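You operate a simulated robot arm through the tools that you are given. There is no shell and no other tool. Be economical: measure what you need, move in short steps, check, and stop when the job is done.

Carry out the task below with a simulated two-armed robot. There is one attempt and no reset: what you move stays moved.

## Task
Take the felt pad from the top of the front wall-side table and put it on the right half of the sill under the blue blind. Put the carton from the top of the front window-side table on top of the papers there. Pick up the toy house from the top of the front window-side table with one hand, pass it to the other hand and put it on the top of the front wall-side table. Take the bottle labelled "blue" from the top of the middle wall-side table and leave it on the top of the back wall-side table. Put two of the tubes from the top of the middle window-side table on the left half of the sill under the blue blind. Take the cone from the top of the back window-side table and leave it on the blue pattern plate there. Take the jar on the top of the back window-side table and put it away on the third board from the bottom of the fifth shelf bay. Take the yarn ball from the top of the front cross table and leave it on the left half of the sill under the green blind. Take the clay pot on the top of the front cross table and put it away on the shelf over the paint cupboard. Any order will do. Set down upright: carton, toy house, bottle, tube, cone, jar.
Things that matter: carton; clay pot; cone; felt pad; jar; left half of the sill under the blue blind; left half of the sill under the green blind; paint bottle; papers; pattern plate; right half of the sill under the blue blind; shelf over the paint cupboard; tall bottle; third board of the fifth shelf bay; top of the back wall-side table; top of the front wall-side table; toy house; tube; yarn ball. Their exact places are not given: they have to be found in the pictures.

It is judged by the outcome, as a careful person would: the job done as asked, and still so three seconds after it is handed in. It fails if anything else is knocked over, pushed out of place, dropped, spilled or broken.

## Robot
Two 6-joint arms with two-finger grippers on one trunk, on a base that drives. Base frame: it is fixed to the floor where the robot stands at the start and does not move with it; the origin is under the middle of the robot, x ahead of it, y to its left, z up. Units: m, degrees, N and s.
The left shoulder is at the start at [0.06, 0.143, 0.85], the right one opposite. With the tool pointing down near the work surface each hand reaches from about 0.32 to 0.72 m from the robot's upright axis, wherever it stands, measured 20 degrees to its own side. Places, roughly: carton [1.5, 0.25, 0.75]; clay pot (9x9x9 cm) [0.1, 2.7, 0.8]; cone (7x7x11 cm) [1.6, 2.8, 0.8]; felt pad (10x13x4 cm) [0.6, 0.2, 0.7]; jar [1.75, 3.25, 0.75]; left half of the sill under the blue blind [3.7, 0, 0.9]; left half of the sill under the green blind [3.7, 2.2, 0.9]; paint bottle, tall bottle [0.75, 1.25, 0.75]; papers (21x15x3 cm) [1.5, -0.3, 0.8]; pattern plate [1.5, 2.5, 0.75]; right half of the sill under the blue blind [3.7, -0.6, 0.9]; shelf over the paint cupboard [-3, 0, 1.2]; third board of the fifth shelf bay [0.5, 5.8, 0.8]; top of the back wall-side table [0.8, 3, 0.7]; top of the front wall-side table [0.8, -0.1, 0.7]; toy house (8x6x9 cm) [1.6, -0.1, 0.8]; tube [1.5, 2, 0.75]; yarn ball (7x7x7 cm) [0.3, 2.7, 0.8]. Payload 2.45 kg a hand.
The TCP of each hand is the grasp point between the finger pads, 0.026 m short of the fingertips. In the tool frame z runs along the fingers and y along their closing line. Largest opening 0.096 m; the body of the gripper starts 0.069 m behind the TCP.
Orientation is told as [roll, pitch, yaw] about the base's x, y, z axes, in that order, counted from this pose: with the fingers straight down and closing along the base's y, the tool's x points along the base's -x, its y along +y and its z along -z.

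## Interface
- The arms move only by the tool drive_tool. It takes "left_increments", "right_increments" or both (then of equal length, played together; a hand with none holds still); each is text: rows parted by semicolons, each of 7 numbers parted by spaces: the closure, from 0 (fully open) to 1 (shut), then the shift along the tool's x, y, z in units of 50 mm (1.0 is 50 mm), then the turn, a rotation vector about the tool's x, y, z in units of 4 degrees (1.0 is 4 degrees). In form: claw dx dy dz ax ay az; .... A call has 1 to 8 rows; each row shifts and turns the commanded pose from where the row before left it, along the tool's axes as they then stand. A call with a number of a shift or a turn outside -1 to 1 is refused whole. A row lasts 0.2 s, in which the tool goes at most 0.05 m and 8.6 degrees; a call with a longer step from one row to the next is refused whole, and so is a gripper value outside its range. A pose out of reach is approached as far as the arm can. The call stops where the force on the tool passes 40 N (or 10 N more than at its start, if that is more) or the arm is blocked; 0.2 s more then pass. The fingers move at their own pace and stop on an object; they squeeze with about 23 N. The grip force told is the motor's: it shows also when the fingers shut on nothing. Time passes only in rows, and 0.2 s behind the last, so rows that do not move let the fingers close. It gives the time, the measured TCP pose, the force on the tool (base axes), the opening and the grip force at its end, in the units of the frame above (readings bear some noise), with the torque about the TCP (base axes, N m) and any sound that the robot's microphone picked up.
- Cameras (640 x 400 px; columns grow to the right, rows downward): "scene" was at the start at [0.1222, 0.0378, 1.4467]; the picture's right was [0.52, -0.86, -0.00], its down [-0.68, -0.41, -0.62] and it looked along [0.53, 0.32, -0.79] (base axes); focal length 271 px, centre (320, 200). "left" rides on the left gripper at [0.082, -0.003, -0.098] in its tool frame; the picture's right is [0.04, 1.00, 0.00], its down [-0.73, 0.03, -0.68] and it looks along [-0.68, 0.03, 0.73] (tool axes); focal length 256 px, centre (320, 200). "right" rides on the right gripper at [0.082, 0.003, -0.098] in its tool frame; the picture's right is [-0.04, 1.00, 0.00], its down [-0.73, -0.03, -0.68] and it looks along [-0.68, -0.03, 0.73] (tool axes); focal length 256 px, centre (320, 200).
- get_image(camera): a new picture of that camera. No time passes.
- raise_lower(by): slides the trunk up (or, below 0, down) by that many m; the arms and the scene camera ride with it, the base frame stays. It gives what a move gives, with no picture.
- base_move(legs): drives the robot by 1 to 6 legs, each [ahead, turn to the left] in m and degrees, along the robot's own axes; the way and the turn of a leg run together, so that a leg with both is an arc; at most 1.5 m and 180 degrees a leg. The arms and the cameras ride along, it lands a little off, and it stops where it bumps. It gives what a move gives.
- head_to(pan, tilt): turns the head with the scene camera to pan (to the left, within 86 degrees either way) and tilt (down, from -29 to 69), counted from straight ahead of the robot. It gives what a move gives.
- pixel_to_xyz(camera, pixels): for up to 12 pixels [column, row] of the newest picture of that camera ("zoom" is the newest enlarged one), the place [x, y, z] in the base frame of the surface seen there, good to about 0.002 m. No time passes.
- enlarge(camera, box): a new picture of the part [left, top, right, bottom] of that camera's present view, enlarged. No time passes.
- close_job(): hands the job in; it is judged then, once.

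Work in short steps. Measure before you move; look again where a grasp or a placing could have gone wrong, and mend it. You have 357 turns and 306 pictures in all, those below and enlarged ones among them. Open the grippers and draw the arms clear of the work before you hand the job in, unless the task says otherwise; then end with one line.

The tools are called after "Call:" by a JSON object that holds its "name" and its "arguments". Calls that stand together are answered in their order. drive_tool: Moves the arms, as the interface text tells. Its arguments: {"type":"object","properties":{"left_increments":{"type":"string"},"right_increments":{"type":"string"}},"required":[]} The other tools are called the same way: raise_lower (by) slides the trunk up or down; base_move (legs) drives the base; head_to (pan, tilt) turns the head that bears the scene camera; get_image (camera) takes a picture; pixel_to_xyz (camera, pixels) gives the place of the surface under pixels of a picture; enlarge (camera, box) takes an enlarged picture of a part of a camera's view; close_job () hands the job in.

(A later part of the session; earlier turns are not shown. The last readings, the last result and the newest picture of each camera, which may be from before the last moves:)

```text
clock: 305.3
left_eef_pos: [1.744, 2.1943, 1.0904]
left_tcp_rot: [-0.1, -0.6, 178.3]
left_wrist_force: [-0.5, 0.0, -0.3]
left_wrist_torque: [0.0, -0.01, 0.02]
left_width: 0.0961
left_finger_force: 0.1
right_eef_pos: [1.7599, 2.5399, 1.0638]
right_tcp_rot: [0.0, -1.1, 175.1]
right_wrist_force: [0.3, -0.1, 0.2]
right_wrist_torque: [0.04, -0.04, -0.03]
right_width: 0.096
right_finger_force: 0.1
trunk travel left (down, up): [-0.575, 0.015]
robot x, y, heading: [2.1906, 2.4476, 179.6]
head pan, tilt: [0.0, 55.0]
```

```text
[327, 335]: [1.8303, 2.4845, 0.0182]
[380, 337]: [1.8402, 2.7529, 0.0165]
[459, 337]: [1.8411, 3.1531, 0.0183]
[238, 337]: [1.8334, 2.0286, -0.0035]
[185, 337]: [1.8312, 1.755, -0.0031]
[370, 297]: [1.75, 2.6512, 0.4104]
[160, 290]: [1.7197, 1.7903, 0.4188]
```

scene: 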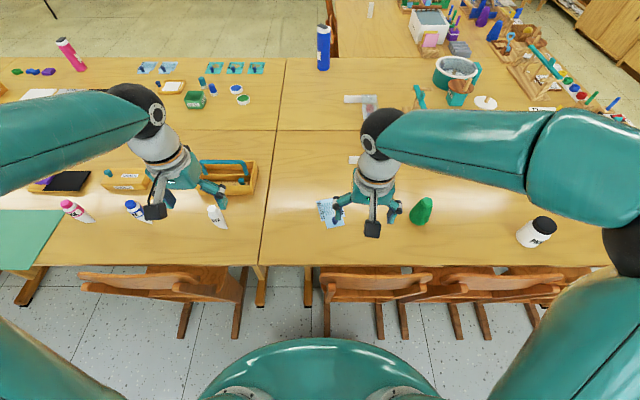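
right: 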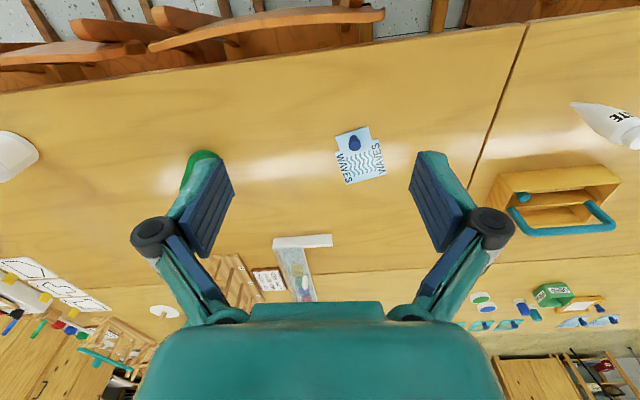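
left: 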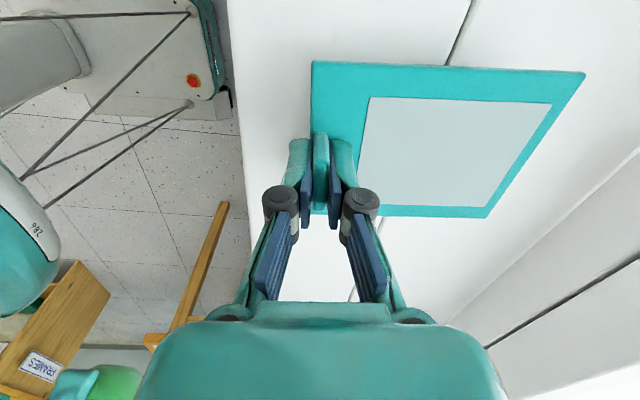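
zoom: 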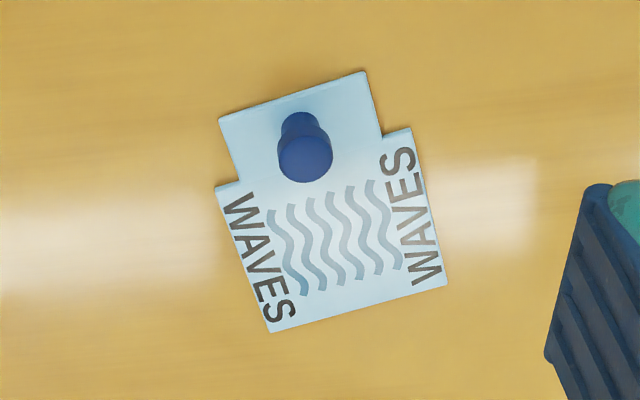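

Chair feet end at x≈1.84, so stay. Lower the trunk 0.12 m for the longest reach at table height, then move the right hand over the cone.

Call:
{"name": "raise_lower", "arguments": {"by": -0.12}}

Call:
{"name": "drive_tool", "arguments": {"right_increments": "0 -0.591 -0.64 0 0 0 0; 0 -0.591 -0.64 0 0 0 0; 0 -0.591 -0.64 0 0 0 0; 0 -0.591 -0.64 0 0 0 0; 0 -0.591 -0.64 0 0 0 0; 0 -0.5 -0.64 0.2 0 0 0; 0 -0.4 -0.64 0.2 0 0 0; 0 0 0 0 0 0 0"}}

Call:
{"name": "get_image", "arguments": {"camera": "right"}}

```text
clock: 306.8
left_eef_pos: [1.7429, 2.1955, 0.9705]
left_tcp_rot: [0.0, -0.6, 178.3]
left_wrist_force: [-0.2, 0.6, 0.4]
left_wrist_torque: [0.01, -0.01, 0.0]
left_width: 0.0957
left_finger_force: 0.0
right_eef_pos: [1.7601, 2.5412, 0.9443]
right_tcp_rot: [0.1, -1.1, 175.0]
right_wrist_force: [-0.3, 0.7, -0.1]
right_wrist_torque: [0.02, -0.03, 0.02]
right_width: 0.096
right_finger_force: 0.1
trunk travel left (down, up): [-0.455, 0.135]
robot x, y, heading: [2.1899, 2.449, 179.9]
head pan, tilt: [0.0, 55.0]
```

```text
clock: 308.6
left_eef_pos: [1.7421, 2.1955, 0.9709]
left_tcp_rot: [-0.1, -0.6, 178.3]
left_wrist_force: [0.3, 0.2, 0.0]
left_wrist_torque: [0.01, 0.0, -0.01]
left_width: 0.096
left_finger_force: 0.1
right_eef_pos: [1.5856, 2.7802, 0.9266]
right_tcp_rot: [0.2, -1.0, 175.1]
right_wrist_force: [0.5, 0.1, 0.2]
right_wrist_torque: [0.0, 0.02, 0.03]
right_width: 0.0959
right_finger_force: 0.1
trunk travel left (down, up): [-0.455, 0.135]
robot x, y, heading: [2.1939, 2.4454, 179.5]
head pan, tilt: [0.0, 55.0]
```

```text
206 pictures are left
```

right: 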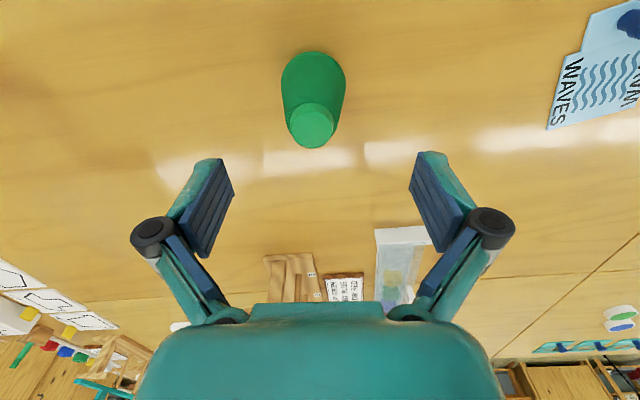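

Cone is 13 mm further and 7 mm to the left; align and descend to z≈0.787, close, lift.

Call:
{"name": "drive_tool", "arguments": {"right_increments": "0 -0.26 -0.14 0.3 0 0 0; 0 0 0 0.8 0 0 0; 0 0 0 0.8 0 0 0; 0 0 0 0.88 0 0 0; 1 0 0 0 0 0 0; 1 0 0 0 0 0 0; 1 0 0 0 0 0 0; 1 0 0 0 0 0 0"}}

Call:
{"name": "get_image", "arguments": {"camera": "right"}}

```text
clock: 310.4
left_eef_pos: [1.7418, 2.1957, 0.9712]
left_tcp_rot: [-0.1, -0.5, 178.3]
left_wrist_force: [0.4, 0.2, -0.6]
left_wrist_torque: [0.01, 0.02, 0.0]
left_width: 0.096
left_finger_force: 0.0
right_eef_pos: [1.5722, 2.7888, 0.7881]
right_tcp_rot: [0.0, -1.0, 175.1]
right_wrist_force: [-0.7, -0.1, -0.1]
right_wrist_torque: [0.07, -0.02, 0.01]
right_width: 0.0564
right_finger_force: 23.8
trunk travel left (down, up): [-0.455, 0.135]
robot x, y, heading: [2.1925, 2.4465, 179.7]
head pan, tilt: [0.0, 55.0]
```

```text
205 pictures are left
```

right: 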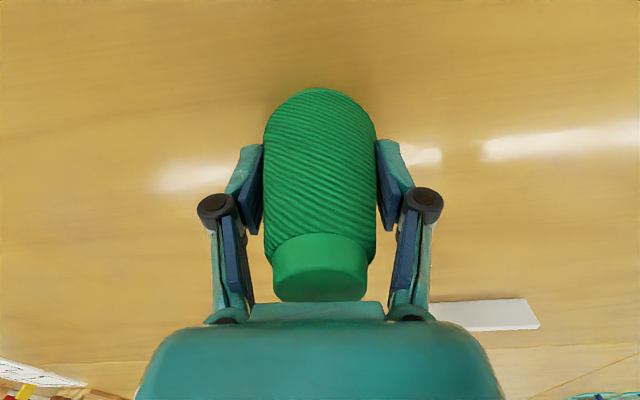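

Cone held (5.6 cm). Lift 6 cm and carry it over the wave area of the plate.

Call:
{"name": "drive_tool", "arguments": {"right_increments": "1 0 0 -0.6 0 0 0; 1 0.2 0 -0.6 0 0 0; 1 0 0.9 0 0 0 0; 1 0 0.9 0 0 0 0; 1 0 0.9 0 0 0 0; 1 0 0.9 0 0 0 0; 1 0 0.9 0 0 0 0; 1 0 0.9 0 0 0 0"}}

Call:
{"name": "drive_tool", "arguments": {"right_increments": "1 -0.2 0.78 0 0 0 0; 1 0 0 0 0 0 0"}}

Call:
{"name": "get_image", "arguments": {"camera": "right"}}

Call:
{"name": "get_image", "arguments": {"camera": "scene"}}

```text
clock: 312.2
left_eef_pos: [1.7436, 2.1947, 0.969]
left_tcp_rot: [0.0, -0.5, 178.4]
left_wrist_force: [-0.2, -0.8, -0.5]
left_wrist_torque: [-0.02, -0.02, 0.02]
left_width: 0.0962
left_finger_force: 0.0
right_eef_pos: [1.5589, 2.5162, 0.8489]
right_tcp_rot: [0.2, -1.0, 175.1]
right_wrist_force: [-0.2, -0.1, -2.1]
right_wrist_torque: [-0.01, 0.02, 0.02]
right_width: 0.0563
right_finger_force: 22.8
trunk travel left (down, up): [-0.455, 0.135]
robot x, y, heading: [2.189, 2.4457, 179.7]
head pan, tilt: [0.0, 55.0]
```

```text
clock: 312.8
left_eef_pos: [1.7433, 2.1958, 0.9709]
left_tcp_rot: [0.0, -0.6, 178.4]
left_wrist_force: [-0.2, -0.4, -0.6]
left_wrist_torque: [-0.01, 0.0, -0.03]
left_width: 0.0959
left_finger_force: 0.0
right_eef_pos: [1.5456, 2.4805, 0.8489]
right_tcp_rot: [0.0, -1.0, 175.2]
right_wrist_force: [0.1, 0.4, -1.3]
right_wrist_torque: [0.0, 0.0, 0.01]
right_width: 0.0564
right_finger_force: 22.9
trunk travel left (down, up): [-0.455, 0.135]
robot x, y, heading: [2.1909, 2.4452, 180.1]
head pan, tilt: [0.0, 55.0]
```

```text
204 pictures are left
```

right: 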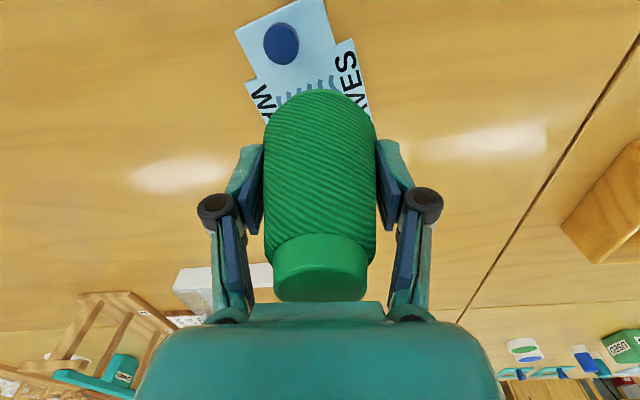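

```text
203 pictures are left
```

scene: 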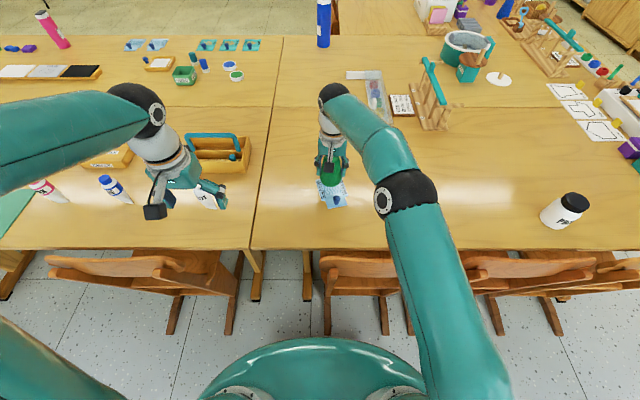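

Re-measure knob and plate from this view.

Call:
{"name": "pixel_to_xyz", "arguments": {"camera": "right", "pixels": [[281, 42], [281, 64], [299, 40], [265, 42], [237, 32], [324, 3], [352, 42], [247, 85], [300, 80]]}}

```text
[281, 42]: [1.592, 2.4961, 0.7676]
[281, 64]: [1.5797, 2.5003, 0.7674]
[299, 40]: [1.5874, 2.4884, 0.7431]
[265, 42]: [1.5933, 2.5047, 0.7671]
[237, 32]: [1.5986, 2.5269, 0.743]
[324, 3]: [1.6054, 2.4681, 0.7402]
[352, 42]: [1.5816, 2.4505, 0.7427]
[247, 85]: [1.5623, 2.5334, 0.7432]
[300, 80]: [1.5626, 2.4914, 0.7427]
```

Target cone centre [1.533, 2.482] is right in the middle of the wave field. Shift 12 mm and lower.

Call:
{"name": "drive_tool", "arguments": {"right_increments": "1 -0.25 -0.02 0.3 0 0 0; 1 0 0 0.4 0 0 0; 1 0 0 0.25 0 0 0; 1 0 0 0.1 0 0 0; 1 0 0 0 0 0 0"}}

```text
clock: 314.0
left_eef_pos: [1.7415, 2.1945, 0.9712]
left_tcp_rot: [-0.1, -0.5, 178.3]
left_wrist_force: [-0.1, -0.4, -0.2]
left_wrist_torque: [0.02, -0.03, 0.03]
left_width: 0.0962
left_finger_force: 0.0
right_eef_pos: [1.5322, 2.4826, 0.7964]
right_tcp_rot: [0.1, -1.0, 175.1]
right_wrist_force: [0.0, -0.8, -0.7]
right_wrist_torque: [0.0, 0.0, 0.03]
right_width: 0.056
right_finger_force: 23.0
trunk travel left (down, up): [-0.455, 0.135]
robot x, y, heading: [2.1923, 2.4467, 179.7]
head pan, tilt: [0.0, 55.0]
```

Call:
{"name": "drive_tool", "arguments": {"right_increments": "1 0 0 0.05 0 0 0; 1 0 0 0.04 0 0 0; 1 0 0 0 0 0 0"}}

```text
clock: 314.8
left_eef_pos: [1.744, 2.1955, 0.9707]
left_tcp_rot: [-0.1, -0.5, 178.2]
left_wrist_force: [0.2, -0.3, -0.1]
left_wrist_torque: [0.03, 0.01, -0.02]
left_width: 0.0959
left_finger_force: 0.0
right_eef_pos: [1.533, 2.4822, 0.7919]
right_tcp_rot: [0.1, -1.1, 175.1]
right_wrist_force: [0.1, 0.3, 0.8]
right_wrist_torque: [0.04, 0.01, 0.01]
right_width: 0.0562
right_finger_force: 22.8
trunk travel left (down, up): [-0.455, 0.135]
robot x, y, heading: [2.1916, 2.4455, 179.7]
head pan, tilt: [0.0, 55.0]
```

Contact begins. Open and rise with a slight retraction.

Call:
{"name": "drive_tool", "arguments": {"right_increments": "1 0 0 0.02 0 0 0; 0.2 0 0 0 0 0 0; 0 0 0 0 0 0 0; 0 0 0 -0.7 0 0 0; 0 0 0 -0.7 0 0 0; 0 0.5 0 -0.6 0 0 0; 0 0.8 -0.2 0 0 0 0; 0 0.8 -0.4 0 0 0 0"}}

Call:
{"name": "get_image", "arguments": {"camera": "scene"}}

Call:
{"name": "get_image", "arguments": {"camera": "right"}}

```text
clock: 316.6
left_eef_pos: [1.743, 2.1954, 0.9706]
left_tcp_rot: [-0.1, -0.7, 178.2]
left_wrist_force: [0.8, 0.5, -0.6]
left_wrist_torque: [0.01, 0.01, 0.05]
left_width: 0.0961
left_finger_force: 0.0
right_eef_pos: [1.6422, 2.5031, 0.8914]
right_tcp_rot: [0.2, -1.2, 175.1]
right_wrist_force: [-0.3, -0.1, -0.2]
right_wrist_torque: [0.02, 0.04, -0.01]
right_width: 0.0962
right_finger_force: 0.1
trunk travel left (down, up): [-0.455, 0.135]
robot x, y, heading: [2.1893, 2.4448, 179.9]
head pan, tilt: [0.0, 55.0]
```

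```text
202 pictures are left
```

scene: 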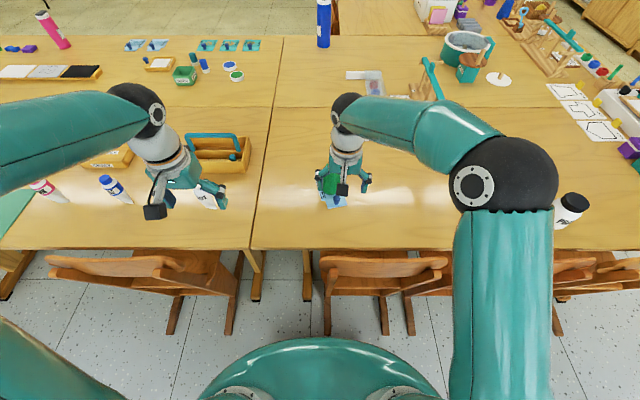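

```text
201 pictures are left
```

right: 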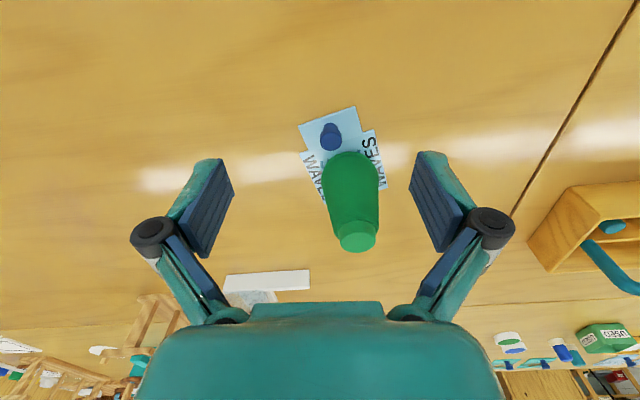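

Cone stands on the plate. Now zoom onto the tubes.

Call:
{"name": "enlarge", "arguments": {"camera": "scene", "box": [0, 120, 260, 250]}}

Call:
{"name": "get_image", "arguments": {"camera": "left"}}

```text
2.46 times, centred on (130, 185) of scene
```

zoom: 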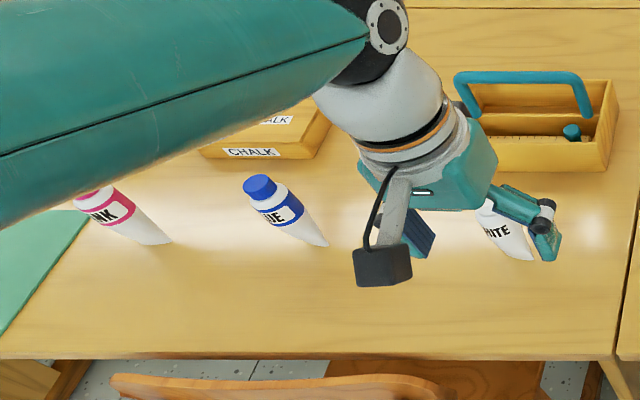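

```text
199 pictures are left
```

left: 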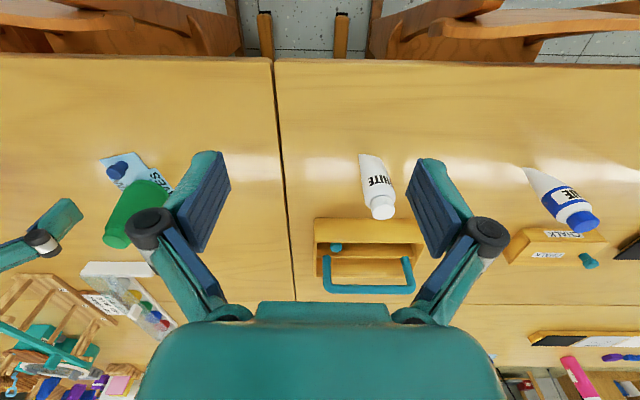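

Robot needs to be at y≈1.98: back off in a zigzag to get there.

Call:
{"name": "base_move", "arguments": {"legs": [[-0.12, 0], [0, -35], [-0.4, 0]]}}

Call:
{"name": "base_move", "arguments": {"legs": [[0, 45]]}}

Call:
{"name": "base_move", "arguments": {"legs": [[0, 25], [0.4, 0], [0, -35]]}}

Call:
{"name": "get_image", "arguments": {"camera": "scene"}}

```text
clock: 321.8
left_eef_pos: [2.1271, 2.268, 0.9704]
left_tcp_rot: [-0.2, -0.6, 142.5]
left_wrist_force: [0.4, -0.6, -0.5]
left_wrist_torque: [0.04, 0.02, 0.0]
left_width: 0.0958
left_finger_force: 0.1
right_eef_pos: [2.2255, 2.5776, 0.8884]
right_tcp_rot: [0.1, -1.2, 139.4]
right_wrist_force: [-0.1, -0.2, 0.5]
right_wrist_torque: [0.05, 0.01, 0.03]
right_width: 0.0963
right_finger_force: 0.1
trunk travel left (down, up): [-0.455, 0.135]
robot x, y, heading: [2.6323, 2.2031, 144.3]
head pan, tilt: [0.0, 55.0]
```

```text
clock: 324.5
left_eef_pos: [2.2324, 1.8914, 0.9704]
left_tcp_rot: [-0.1, -0.5, -172.3]
left_wrist_force: [0.2, 0.1, -0.4]
left_wrist_torque: [-0.01, -0.03, 0.0]
left_width: 0.0961
left_finger_force: 0.1
right_eef_pos: [2.0825, 2.1797, 0.8885]
right_tcp_rot: [0.1, -1.0, -175.6]
right_wrist_force: [-0.2, 0.2, 0.2]
right_wrist_torque: [0.01, 0.0, 0.01]
right_width: 0.0961
right_finger_force: 0.1
trunk travel left (down, up): [-0.455, 0.135]
robot x, y, heading: [2.6329, 2.2402, -171.6]
head pan, tilt: [0.0, 55.0]
```

```text
clock: 330.4
left_eef_pos: [1.8474, 1.7421, 0.971]
left_tcp_rot: [-0.2, -0.6, 177.8]
left_wrist_force: [0.4, -0.5, 0.2]
left_wrist_torque: [0.03, 0.01, -0.03]
left_width: 0.0963
left_finger_force: 0.0
right_eef_pos: [1.747, 2.0502, 0.89]
right_tcp_rot: [0.2, -1.0, 174.7]
right_wrist_force: [1.1, 0.9, -0.1]
right_wrist_torque: [0.01, 0.0, -0.05]
right_width: 0.0961
right_finger_force: 0.1
trunk travel left (down, up): [-0.455, 0.135]
robot x, y, heading: [2.2937, 1.9875, 179.2]
head pan, tilt: [0.0, 55.0]
```

```text
198 pictures are left
```

scene: 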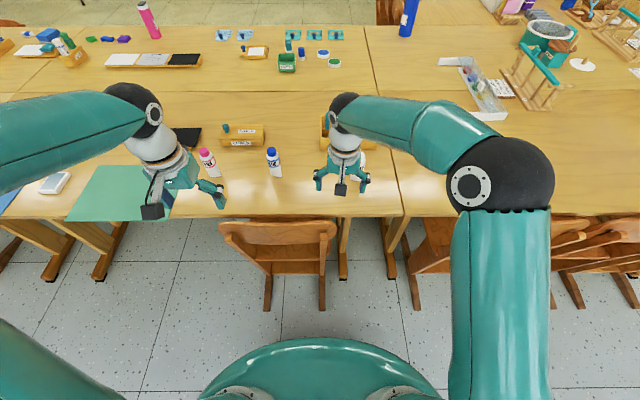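

Raise the right hand, move forward 0.1 m and look with both hand cameras.

Call:
{"name": "drive_tool", "arguments": {"right_increments": "0 0 0 -0.9 0 0 0; 0 0 0 -0.7 0 0 0"}}

Call:
{"name": "base_move", "arguments": {"legs": [[0.1, 0]]}}

Call:
{"name": "get_image", "arguments": {"camera": "left"}}

Call:
{"name": "get_image", "arguments": {"camera": "right"}}

```text
clock: 330.9
left_eef_pos: [1.8474, 1.7431, 0.9729]
left_tcp_rot: [0.0, -0.6, 177.8]
left_wrist_force: [-0.2, 1.4, 0.3]
left_wrist_torque: [0.0, -0.05, -0.01]
left_width: 0.0959
left_finger_force: 0.1
right_eef_pos: [1.7491, 2.0525, 0.9712]
right_tcp_rot: [0.1, -0.9, 174.7]
right_wrist_force: [0.4, -0.1, 0.1]
right_wrist_torque: [0.0, -0.01, -0.01]
right_width: 0.0959
right_finger_force: 0.0
trunk travel left (down, up): [-0.455, 0.135]
robot x, y, heading: [2.2936, 1.9926, 179.1]
head pan, tilt: [0.0, 55.0]
```

```text
clock: 332.1
left_eef_pos: [1.7457, 1.7442, 0.9715]
left_tcp_rot: [-0.1, -0.6, 177.9]
left_wrist_force: [0.2, -0.8, -0.6]
left_wrist_torque: [-0.01, -0.07, 0.0]
left_width: 0.096
left_finger_force: 0.1
right_eef_pos: [1.6472, 2.0521, 0.9699]
right_tcp_rot: [0.0, -0.9, 174.7]
right_wrist_force: [-0.9, -0.5, 0.3]
right_wrist_torque: [-0.02, -0.07, -0.01]
right_width: 0.0959
right_finger_force: 0.0
trunk travel left (down, up): [-0.455, 0.135]
robot x, y, heading: [2.1987, 1.9903, 179.3]
head pan, tilt: [0.0, 55.0]
```

```text
197 pictures are left
```

left: 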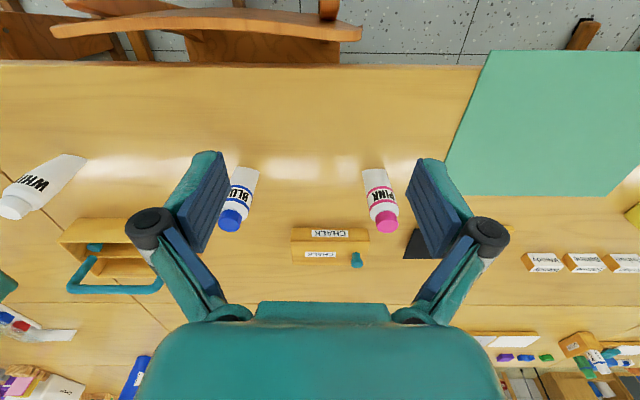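

```text
196 pictures are left
```

right: 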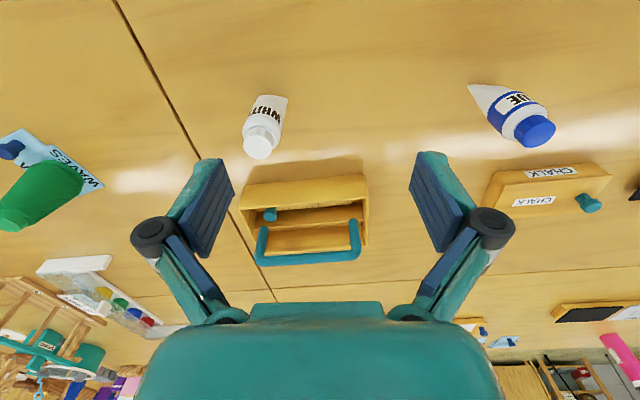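

Zoom on the white tube and measure.

Call:
{"name": "enlarge", "arguments": {"camera": "right", "box": [230, 85, 310, 165]}}

Call:
{"name": "pixel_to_xyz", "arguments": {"camera": "right", "pixels": [[266, 97], [285, 99], [276, 97], [260, 115], [281, 120], [257, 148], [267, 135], [275, 145], [245, 140]]}}

Call:
{"name": "enlarge", "arguments": {"camera": "left", "box": [200, 150, 280, 240]}}

Call:
{"name": "pixel_to_xyz", "arguments": {"camera": "left", "pixels": [[236, 169], [257, 169], [245, 168], [229, 218], [224, 205], [250, 205], [240, 190], [254, 185], [230, 228]]}}

```text
5.00 times, centred on (270, 125) of right
```

zoom: 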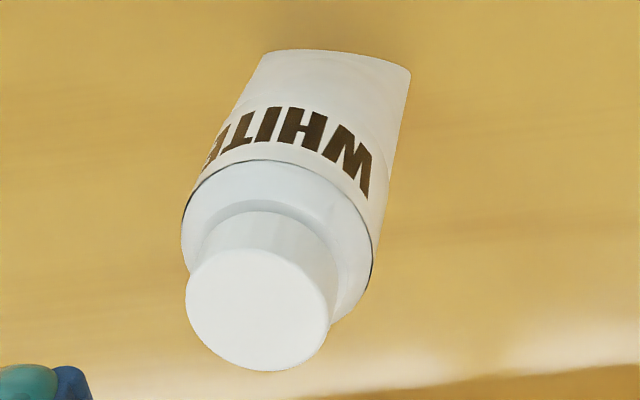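

```text
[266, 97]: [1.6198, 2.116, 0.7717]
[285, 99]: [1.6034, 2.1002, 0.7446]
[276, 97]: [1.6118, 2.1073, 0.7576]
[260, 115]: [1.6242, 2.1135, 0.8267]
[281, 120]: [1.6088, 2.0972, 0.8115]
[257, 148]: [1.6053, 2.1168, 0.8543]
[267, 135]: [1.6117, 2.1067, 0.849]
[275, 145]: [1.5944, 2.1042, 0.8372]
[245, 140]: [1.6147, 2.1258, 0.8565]
```

```text
4.44 times, centred on (240, 195) of left
```

zoom: 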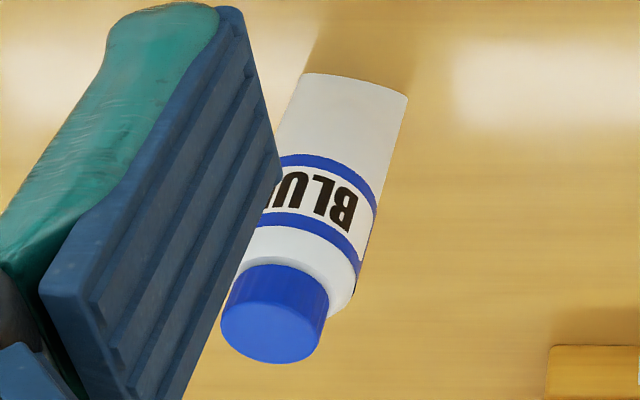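

```text
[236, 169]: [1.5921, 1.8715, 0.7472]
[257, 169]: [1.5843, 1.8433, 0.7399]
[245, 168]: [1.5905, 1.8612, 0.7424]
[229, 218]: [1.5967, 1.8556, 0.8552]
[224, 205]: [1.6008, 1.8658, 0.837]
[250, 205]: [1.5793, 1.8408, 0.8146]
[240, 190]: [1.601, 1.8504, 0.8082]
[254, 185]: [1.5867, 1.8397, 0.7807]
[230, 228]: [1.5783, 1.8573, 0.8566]
```

Measure the white tube's foot line more exactly, from the zoomed picture.

Call:
{"name": "enlarge", "arguments": {"camera": "right", "box": [246, 85, 302, 120]}}

Call:
{"name": "pixel_to_xyz", "arguments": {"camera": "zoom", "pixels": [[150, 125], [155, 122], [180, 120], [220, 120], [260, 122], [320, 130], [380, 140], [430, 155], [460, 165], [470, 172]]}}

```text
11.43 times, centred on (274, 102) of right
```

zoom: 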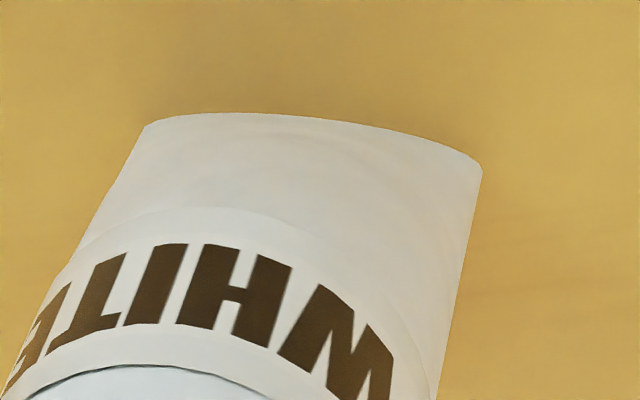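

```text
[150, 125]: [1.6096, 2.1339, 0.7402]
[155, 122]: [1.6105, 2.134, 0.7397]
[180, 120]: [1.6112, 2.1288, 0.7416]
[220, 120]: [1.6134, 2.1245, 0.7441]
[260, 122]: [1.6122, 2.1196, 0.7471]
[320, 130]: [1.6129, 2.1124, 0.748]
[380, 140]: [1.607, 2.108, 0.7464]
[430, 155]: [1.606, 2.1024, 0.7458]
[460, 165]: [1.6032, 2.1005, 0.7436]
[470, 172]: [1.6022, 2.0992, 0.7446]
```

Both tube feet are ~3.6 cm wide along y; centres: white [1.606, 2.1165], blue [1.588, 1.857]. Move the right hand over white and the left over blue.

Call:
{"name": "drive_tool", "arguments": {"left_increments": "0 -0.81 -0.535 0 0 0 0; 0 -0.81 -0.535 0 0 0 0; 0 -0.81 -0.535 0 0 0 0; 0 -0.81 -0.535 0 0 0 0; 0 0 0 0.8 0 0 0; 0 0 0 0 0 0 0", "right_increments": "0 -0.234 -0.3 0 0 0 0; 0 -0.234 -0.3 0 0 0 0; 0 -0.234 -0.3 0 0 0 0; 0 -0.234 -0.3 0 0 0 0; 0 0 0 0.8 0 0 0; 0 0 0 0 0 0 0"}}

Call:
{"name": "get_image", "arguments": {"camera": "left"}}

Call:
{"name": "get_image", "arguments": {"camera": "right"}}

```text
clock: 333.5
left_eef_pos: [1.5885, 1.8572, 0.9354]
left_tcp_rot: [-0.1, -0.6, 177.9]
left_wrist_force: [-0.3, 0.5, 0.3]
left_wrist_torque: [-0.03, 0.0, -0.01]
left_width: 0.096
left_finger_force: 0.1
right_eef_pos: [1.6061, 2.1169, 0.9333]
right_tcp_rot: [0.1, -0.9, 174.7]
right_wrist_force: [0.2, 0.8, 0.5]
right_wrist_torque: [0.0, 0.0, 0.01]
right_width: 0.0959
right_finger_force: 0.2
trunk travel left (down, up): [-0.455, 0.135]
robot x, y, heading: [2.1967, 1.9914, 179.0]
head pan, tilt: [0.0, 55.0]
```

```text
192 pictures are left
```

left: 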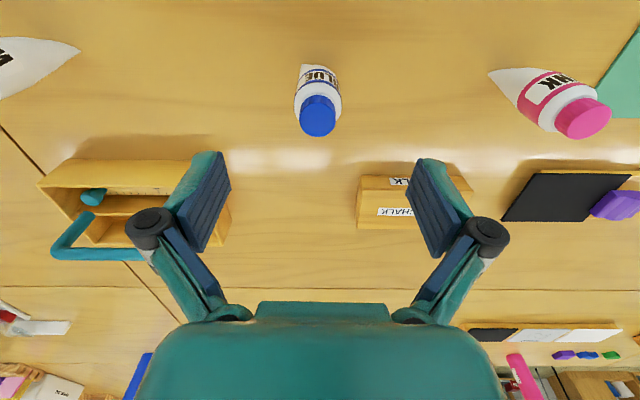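

```text
191 pictures are left
```

right: 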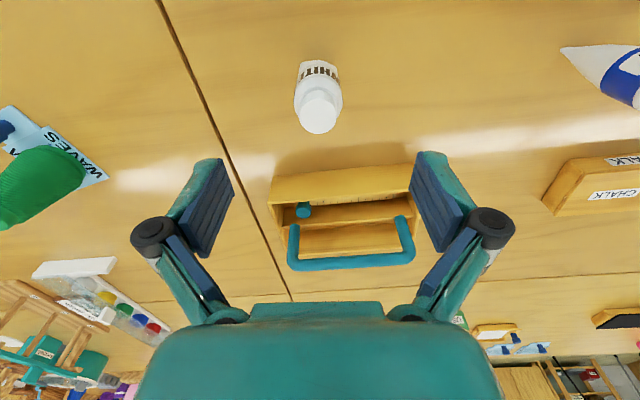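

Both aligned. Descend to z≈0.82, close, and lift slightly.

Call:
{"name": "drive_tool", "arguments": {"left_increments": "0 0 0 0.8 0 0 0; 0 0 0 0.8 0 0 0; 0 0 0 0.7 0 0 0; 1 0 0 0 0 0 0; 1 0 0 0 0 0 0; 1 0 0 0 0 0 0; 1 0 0 -0.4 0 0 0; 1 0 0 -0.6 0 0 0", "right_increments": "0 0 0 0.8 0 0 0; 0 0 0 0.8 0 0 0; 0 0 0 0.7 0 0 0; 1 0 0 0 0 0 0; 1 0 0 0 0 0 0; 1 0 0 0 0 0 0; 1 0 0 -0.4 0 0 0; 1 0 0 -0.6 0 0 0"}}

Call:
{"name": "get_image", "arguments": {"camera": "left"}}

Call:
{"name": "get_image", "arguments": {"camera": "right"}}

```text
clock: 335.3
left_eef_pos: [1.5882, 1.8573, 0.8695]
left_tcp_rot: [-0.1, -0.5, 178.0]
left_wrist_force: [-0.1, 0.1, -0.9]
left_wrist_torque: [0.0, -0.01, -0.01]
left_width: 0.037
left_finger_force: 23.3
right_eef_pos: [1.6051, 2.1173, 0.8671]
right_tcp_rot: [0.1, -1.0, 174.7]
right_wrist_force: [0.4, 0.4, -1.8]
right_wrist_torque: [0.0, 0.01, 0.0]
right_width: 0.0368
right_finger_force: 23.3
trunk travel left (down, up): [-0.455, 0.135]
robot x, y, heading: [2.1958, 1.9972, 179.2]
head pan, tilt: [0.0, 55.0]
```

```text
190 pictures are left
```

left: 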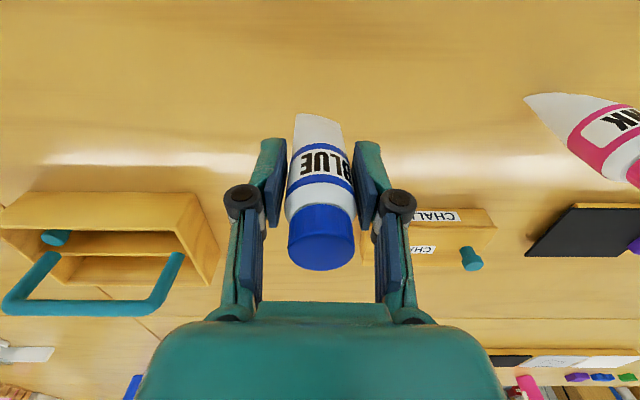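

```text
189 pictures are left
```

right: 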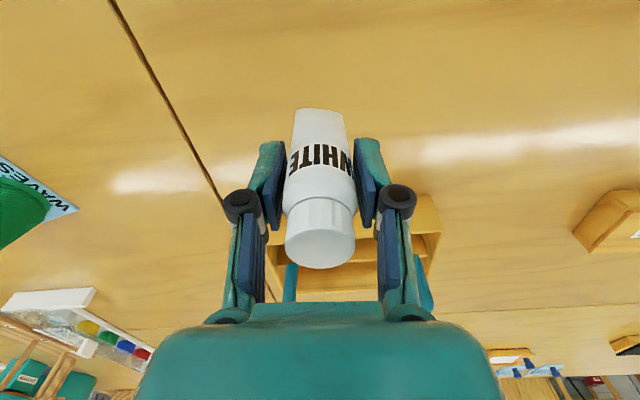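

Both tubes are held upright. Retract, lift, raise the trunk and back off.

Call:
{"name": "drive_tool", "arguments": {"left_increments": "1 0 0 -0.6 0 0 0; 1 0.7 0 -0.6 0 0 0; 1 0.8 0 -0.4 0 0 0; 1 0.8 0 0 0 0 0; 1 0.8 0 0 0 0 0", "right_increments": "1 0 0 -0.6 0 0 0; 1 0.7 0 -0.6 0 0 0; 1 0.8 0 -0.4 0 0 0; 1 0.8 0 0 0 0 0; 1 0.8 0 0 0 0 0"}}

Call:
{"name": "raise_lower", "arguments": {"by": 0.12}}

Call:
{"name": "base_move", "arguments": {"legs": [[-0.4, 0], [0, 45]]}}

Call:
{"name": "base_move", "arguments": {"legs": [[0, 45], [1.2, 0], [0.65, 0]]}}

Call:
{"name": "base_move", "arguments": {"legs": [[0, 45]]}}

Call:
{"name": "base_move", "arguments": {"legs": [[0, 45]]}}

Call:
{"name": "head_to", "arguments": {"pan": 0, "tilt": 40}}

Call:
{"name": "get_image", "arguments": {"camera": "scene"}}

```text
clock: 336.5
left_eef_pos: [1.7454, 1.8512, 0.9478]
left_tcp_rot: [-0.1, -0.7, 177.9]
left_wrist_force: [0.6, -0.3, -1.4]
left_wrist_torque: [-0.02, 0.01, 0.0]
left_width: 0.0367
left_finger_force: 23.0
right_eef_pos: [1.7641, 2.1032, 0.9448]
right_tcp_rot: [0.1, -1.1, 174.7]
right_wrist_force: [0.1, 0.0, -1.0]
right_wrist_torque: [0.03, 0.01, 0.0]
right_width: 0.0374
right_finger_force: 22.5
trunk travel left (down, up): [-0.455, 0.135]
robot x, y, heading: [2.1991, 1.989, 179.5]
head pan, tilt: [0.0, 55.0]
```

```text
clock: 338.0
left_eef_pos: [1.7436, 1.8517, 1.0676]
left_tcp_rot: [-0.1, -0.5, 177.8]
left_wrist_force: [0.2, -0.1, -1.0]
left_wrist_torque: [-0.02, -0.03, -0.03]
left_width: 0.0366
left_finger_force: 22.9
right_eef_pos: [1.7618, 2.1042, 1.0627]
right_tcp_rot: [-0.1, -1.0, 174.7]
right_wrist_force: [-0.4, -0.2, -1.5]
right_wrist_torque: [0.01, -0.01, -0.04]
right_width: 0.037
right_finger_force: 23.3
trunk travel left (down, up): [-0.575, 0.015]
robot x, y, heading: [2.1962, 1.9945, 179.1]
head pan, tilt: [0.0, 55.0]
```

```text
clock: 342.8
left_eef_pos: [2.3715, 1.5672, 1.0684]
left_tcp_rot: [-0.2, -0.5, -137.2]
left_wrist_force: [0.0, -1.1, -1.5]
left_wrist_torque: [-0.01, 0.0, 0.01]
left_width: 0.0368
left_finger_force: 22.9
right_eef_pos: [2.2073, 1.7577, 1.0638]
right_tcp_rot: [0.0, -1.0, -140.3]
right_wrist_force: [-1.1, 0.0, -0.9]
right_wrist_torque: [-0.01, 0.03, 0.02]
right_width: 0.0371
right_finger_force: 23.1
trunk travel left (down, up): [-0.575, 0.015]
robot x, y, heading: [2.5721, 2.0105, -136.2]
head pan, tilt: [0.0, 55.0]
```

```text
clock: 354.6
left_eef_pos: [2.7107, -0.3002, 1.0683]
left_tcp_rot: [-0.2, -0.5, -92.3]
left_wrist_force: [-0.9, -0.9, -2.9]
left_wrist_torque: [0.03, -0.03, -0.02]
left_width: 0.0368
left_finger_force: 22.5
right_eef_pos: [2.459, -0.2795, 1.0629]
right_tcp_rot: [0.0, -1.0, -95.3]
right_wrist_force: [0.5, 0.2, -1.4]
right_wrist_torque: [0.01, -0.01, -0.03]
right_width: 0.037
right_finger_force: 22.9
trunk travel left (down, up): [-0.575, 0.015]
robot x, y, heading: [2.5392, 0.1564, -91.0]
head pan, tilt: [0.0, 55.0]
```

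```text
clock: 357.3
left_eef_pos: [2.9811, -0.0473, 1.0685]
left_tcp_rot: [-0.2, -0.4, -47.7]
left_wrist_force: [-0.2, -0.6, -2.2]
left_wrist_torque: [0.0, 0.0, 0.01]
left_width: 0.0371
left_finger_force: 22.7
right_eef_pos: [2.788, -0.2099, 1.0633]
right_tcp_rot: [0.0, -1.0, -50.8]
right_wrist_force: [-0.4, 0.6, -0.7]
right_wrist_torque: [0.02, 0.0, -0.01]
right_width: 0.0371
right_finger_force: 23.1
trunk travel left (down, up): [-0.575, 0.015]
robot x, y, heading: [2.5151, 0.1318, -47.0]
head pan, tilt: [0.0, 55.0]
```

```text
clock: 360.0
left_eef_pos: [2.9713, 0.3399, 1.0686]
left_tcp_rot: [-0.1, -0.5, -2.1]
left_wrist_force: [-0.9, 0.4, -0.9]
left_wrist_torque: [0.04, 0.03, 0.03]
left_width: 0.0368
left_finger_force: 22.6
right_eef_pos: [2.9544, 0.0884, 1.0641]
right_tcp_rot: [0.1, -1.0, -5.2]
right_wrist_force: [-0.3, -0.5, -2.3]
right_wrist_torque: [-0.01, 0.04, -0.01]
right_width: 0.0368
right_finger_force: 23.0
trunk travel left (down, up): [-0.575, 0.015]
robot x, y, heading: [2.5162, 0.0968, -1.5]
head pan, tilt: [0.0, 55.0]
```

```text
clock: 360.8
left_eef_pos: [2.9714, 0.3368, 1.0704]
left_tcp_rot: [-0.1, -0.5, -2.2]
left_wrist_force: [-0.1, -1.1, -0.9]
left_wrist_torque: [0.05, 0.0, 0.01]
left_width: 0.0371
left_finger_force: 22.6
right_eef_pos: [2.9512, 0.0852, 1.0636]
right_tcp_rot: [0.2, -1.0, -5.2]
right_wrist_force: [0.6, -0.7, -1.3]
right_wrist_torque: [0.05, 0.02, -0.04]
right_width: 0.0371
right_finger_force: 23.0
trunk travel left (down, up): [-0.575, 0.015]
robot x, y, heading: [2.5147, 0.1006, -1.6]
head pan, tilt: [0.0, 40.0]
```

```text
188 pictures are left
```

scene: 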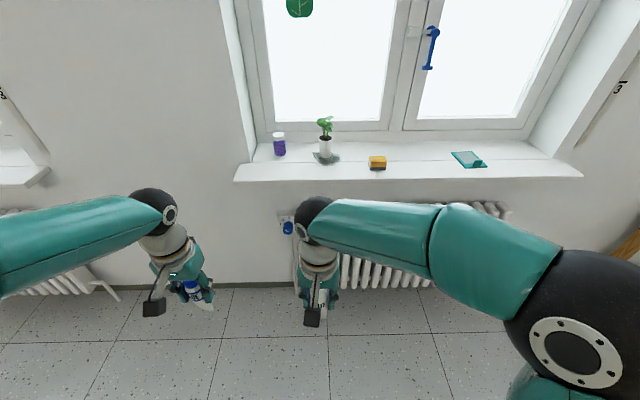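

Measure free room on the left half of the blue-blind sill.

Call:
{"name": "pixel_to_xyz", "arguments": {"camera": "scene", "pixels": [[279, 150], [325, 158], [326, 163], [377, 166], [243, 172], [290, 172], [350, 172], [300, 160], [575, 170], [470, 160], [348, 155]]}}

```text
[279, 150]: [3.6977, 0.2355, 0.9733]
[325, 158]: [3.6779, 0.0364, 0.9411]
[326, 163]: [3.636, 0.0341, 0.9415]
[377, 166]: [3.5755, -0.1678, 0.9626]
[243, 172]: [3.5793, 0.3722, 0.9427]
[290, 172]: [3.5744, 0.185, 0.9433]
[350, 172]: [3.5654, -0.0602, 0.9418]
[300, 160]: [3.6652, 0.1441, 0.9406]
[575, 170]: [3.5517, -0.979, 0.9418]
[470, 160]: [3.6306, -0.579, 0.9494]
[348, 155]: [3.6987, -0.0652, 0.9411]
```

Go forward 0.47 m, then place blue at [3.60, 0.21] and white at [3.585, 0.03].

Call:
{"name": "base_move", "arguments": {"legs": [[0.47, 0]]}}

Call:
{"name": "get_image", "arguments": {"camera": "scene"}}

```text
clock: 363.6
left_eef_pos: [3.4395, 0.3234, 1.0687]
left_tcp_rot: [-0.1, -0.5, -2.4]
left_wrist_force: [-0.1, 0.0, -1.4]
left_wrist_torque: [-0.01, 0.01, 0.0]
left_width: 0.0369
left_finger_force: 22.8
right_eef_pos: [3.4201, 0.0706, 1.0638]
right_tcp_rot: [0.0, -0.9, -5.5]
right_wrist_force: [-0.6, -0.7, -1.4]
right_wrist_torque: [0.0, 0.01, 0.02]
right_width: 0.0373
right_finger_force: 22.9
trunk travel left (down, up): [-0.575, 0.015]
robot x, y, heading: [2.9837, 0.0823, -2.3]
head pan, tilt: [0.0, 40.0]
```

```text
187 pictures are left
```

scene: 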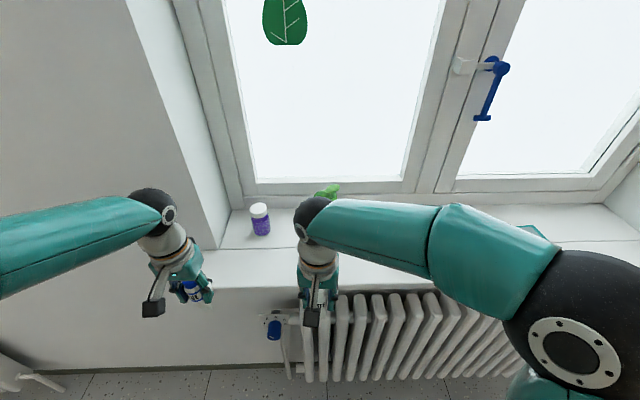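

Move both tubes over their spots.

Call:
{"name": "drive_tool", "arguments": {"left_increments": "1 -0.825 -0.533 0 0 0 0; 1 -0.825 -0.533 0 0 0 0; 1 -0.825 -0.533 0 0 0 0; 1 -0.825 -0.533 0 0 0 0; 1 0 0 0.3 0 0 0; 1 0 0 0 0 0 0", "right_increments": "1 -0.845 -0.17 0 0 0 0; 1 -0.845 -0.17 0 0 0 0; 1 -0.845 -0.17 0 0 0 0; 1 -0.845 -0.17 0 0 0 0; 1 0 0 0.3 0 0 0; 1 0 0 0 0 0 0"}}

Call:
{"name": "get_image", "arguments": {"camera": "left"}}

Call:
{"name": "get_image", "arguments": {"camera": "right"}}

```text
clock: 365.0
left_eef_pos: [3.6009, 0.2086, 1.0564]
left_tcp_rot: [-0.1, -0.4, -2.4]
left_wrist_force: [0.3, -0.1, -1.1]
left_wrist_torque: [-0.02, 0.01, 0.0]
left_width: 0.0369
left_finger_force: 22.8
right_eef_pos: [3.5856, 0.0202, 1.0516]
right_tcp_rot: [0.0, -0.8, -5.5]
right_wrist_force: [0.0, -0.7, -1.7]
right_wrist_torque: [0.0, 0.02, -0.02]
right_width: 0.0371
right_finger_force: 22.7
trunk travel left (down, up): [-0.575, 0.015]
robot x, y, heading: [2.9866, 0.0821, -2.0]
head pan, tilt: [0.0, 40.0]
```

```text
186 pictures are left
```

left: 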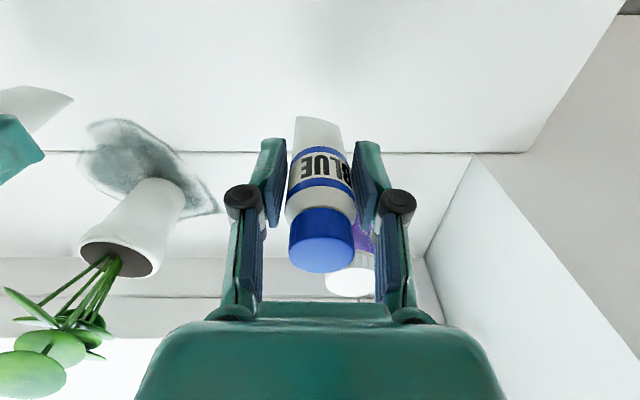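

```text
185 pictures are left
```

right: 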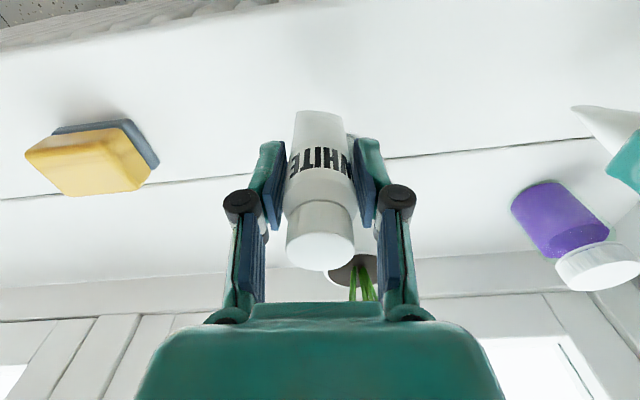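

Lower both towards the sill in small steps.

Call:
{"name": "drive_tool", "arguments": {"left_increments": "1 0 0 0.3 0 0 0; 1 0 0 0.2 0 0 0; 1 0 0 0.1 0 0 0; 1 0 0 0.03 0 0 0; 1 0 0 0 0 0 0", "right_increments": "1 0 0 0.3 0 0 0; 1 0 0 0.2 0 0 0; 1 0 0 0.07 0 0 0; 1 0 0 0.03 0 0 0; 1 0 0 0 0 0 0"}}

```text
clock: 366.2
left_eef_pos: [3.6, 0.2094, 1.0251]
left_tcp_rot: [0.0, -0.5, -2.4]
left_wrist_force: [1.1, -0.4, -2.1]
left_wrist_torque: [-0.01, -0.02, 0.04]
left_width: 0.0367
left_finger_force: 22.8
right_eef_pos: [3.5853, 0.0209, 1.0213]
right_tcp_rot: [0.0, -0.9, -5.5]
right_wrist_force: [0.1, 0.5, -1.8]
right_wrist_torque: [0.0, -0.01, 0.01]
right_width: 0.0368
right_finger_force: 23.0
trunk travel left (down, up): [-0.575, 0.015]
robot x, y, heading: [2.9846, 0.0825, -2.1]
head pan, tilt: [0.0, 40.0]
```

Call:
{"name": "drive_tool", "arguments": {"left_increments": "1 0 0 0.05 0 0 0; 1 0 0 0.02 0 0 0; 1 0 0 0 0 0 0", "right_increments": "1 0 0 0.03 0 0 0; 1 0 0 0.02 0 0 0; 1 0 0 0 0 0 0"}}

```text
clock: 367.0
left_eef_pos: [3.5999, 0.2087, 1.0232]
left_tcp_rot: [-0.2, -0.8, -2.3]
left_wrist_force: [2.1, -2.0, 9.5]
left_wrist_torque: [0.09, -0.27, -0.04]
left_width: 0.037
left_finger_force: 22.7
right_eef_pos: [3.5844, 0.02, 1.0217]
right_tcp_rot: [0.1, -1.1, -5.5]
right_wrist_force: [3.9, 0.7, 7.4]
right_wrist_torque: [0.06, -0.25, -0.01]
right_width: 0.0371
right_finger_force: 23.4
trunk travel left (down, up): [-0.575, 0.015]
robot x, y, heading: [2.9837, 0.0859, -2.2]
head pan, tilt: [0.0, 40.0]
```

Both stand on the sill. Ease 1 mm, open slowly and rise.

Call:
{"name": "drive_tool", "arguments": {"left_increments": "1 0 0 -0.02 0 0 0; 0.5 0 0 0 0 0 0; 0.4 0 0 0 0 0 0; 0.3 0 0 0 0 0 0; 0.2 0 0 0 0 0 0; 0.2 0 0 -0.5 0 0 0; 0.2 0 0 -0.6 0 0 0; 0.2 0.3 0 -0.5 0 0 0", "right_increments": "1 0 0 -0.02 0 0 0; 0.5 0 0 0 0 0 0; 0.4 0 0 0 0 0 0; 0.3 0 0 0 0 0 0; 0.2 0 0 0 0 0 0; 0.2 0 0 -0.5 0 0 0; 0.2 0 0 -0.6 0 0 0; 0.2 0.3 0 -0.5 0 0 0"}}

Call:
{"name": "get_image", "arguments": {"camera": "scene"}}

```text
clock: 368.8
left_eef_pos: [3.5818, 0.2096, 1.1053]
left_tcp_rot: [-0.1, -0.7, -2.4]
left_wrist_force: [0.0, -0.2, -0.1]
left_wrist_torque: [0.0, -0.04, 0.03]
left_width: 0.0767
left_finger_force: 0.1
right_eef_pos: [3.5645, 0.0211, 1.1008]
right_tcp_rot: [0.0, -1.0, -5.4]
right_wrist_force: [-0.4, 0.0, -0.2]
right_wrist_torque: [-0.04, -0.01, 0.0]
right_width: 0.0769
right_finger_force: 0.2
trunk travel left (down, up): [-0.575, 0.015]
robot x, y, heading: [2.9831, 0.0828, -2.2]
head pan, tilt: [0.0, 40.0]
```

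```text
184 pictures are left
```

scene: 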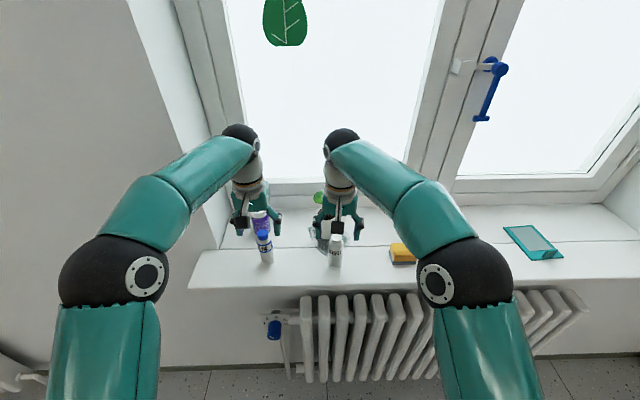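

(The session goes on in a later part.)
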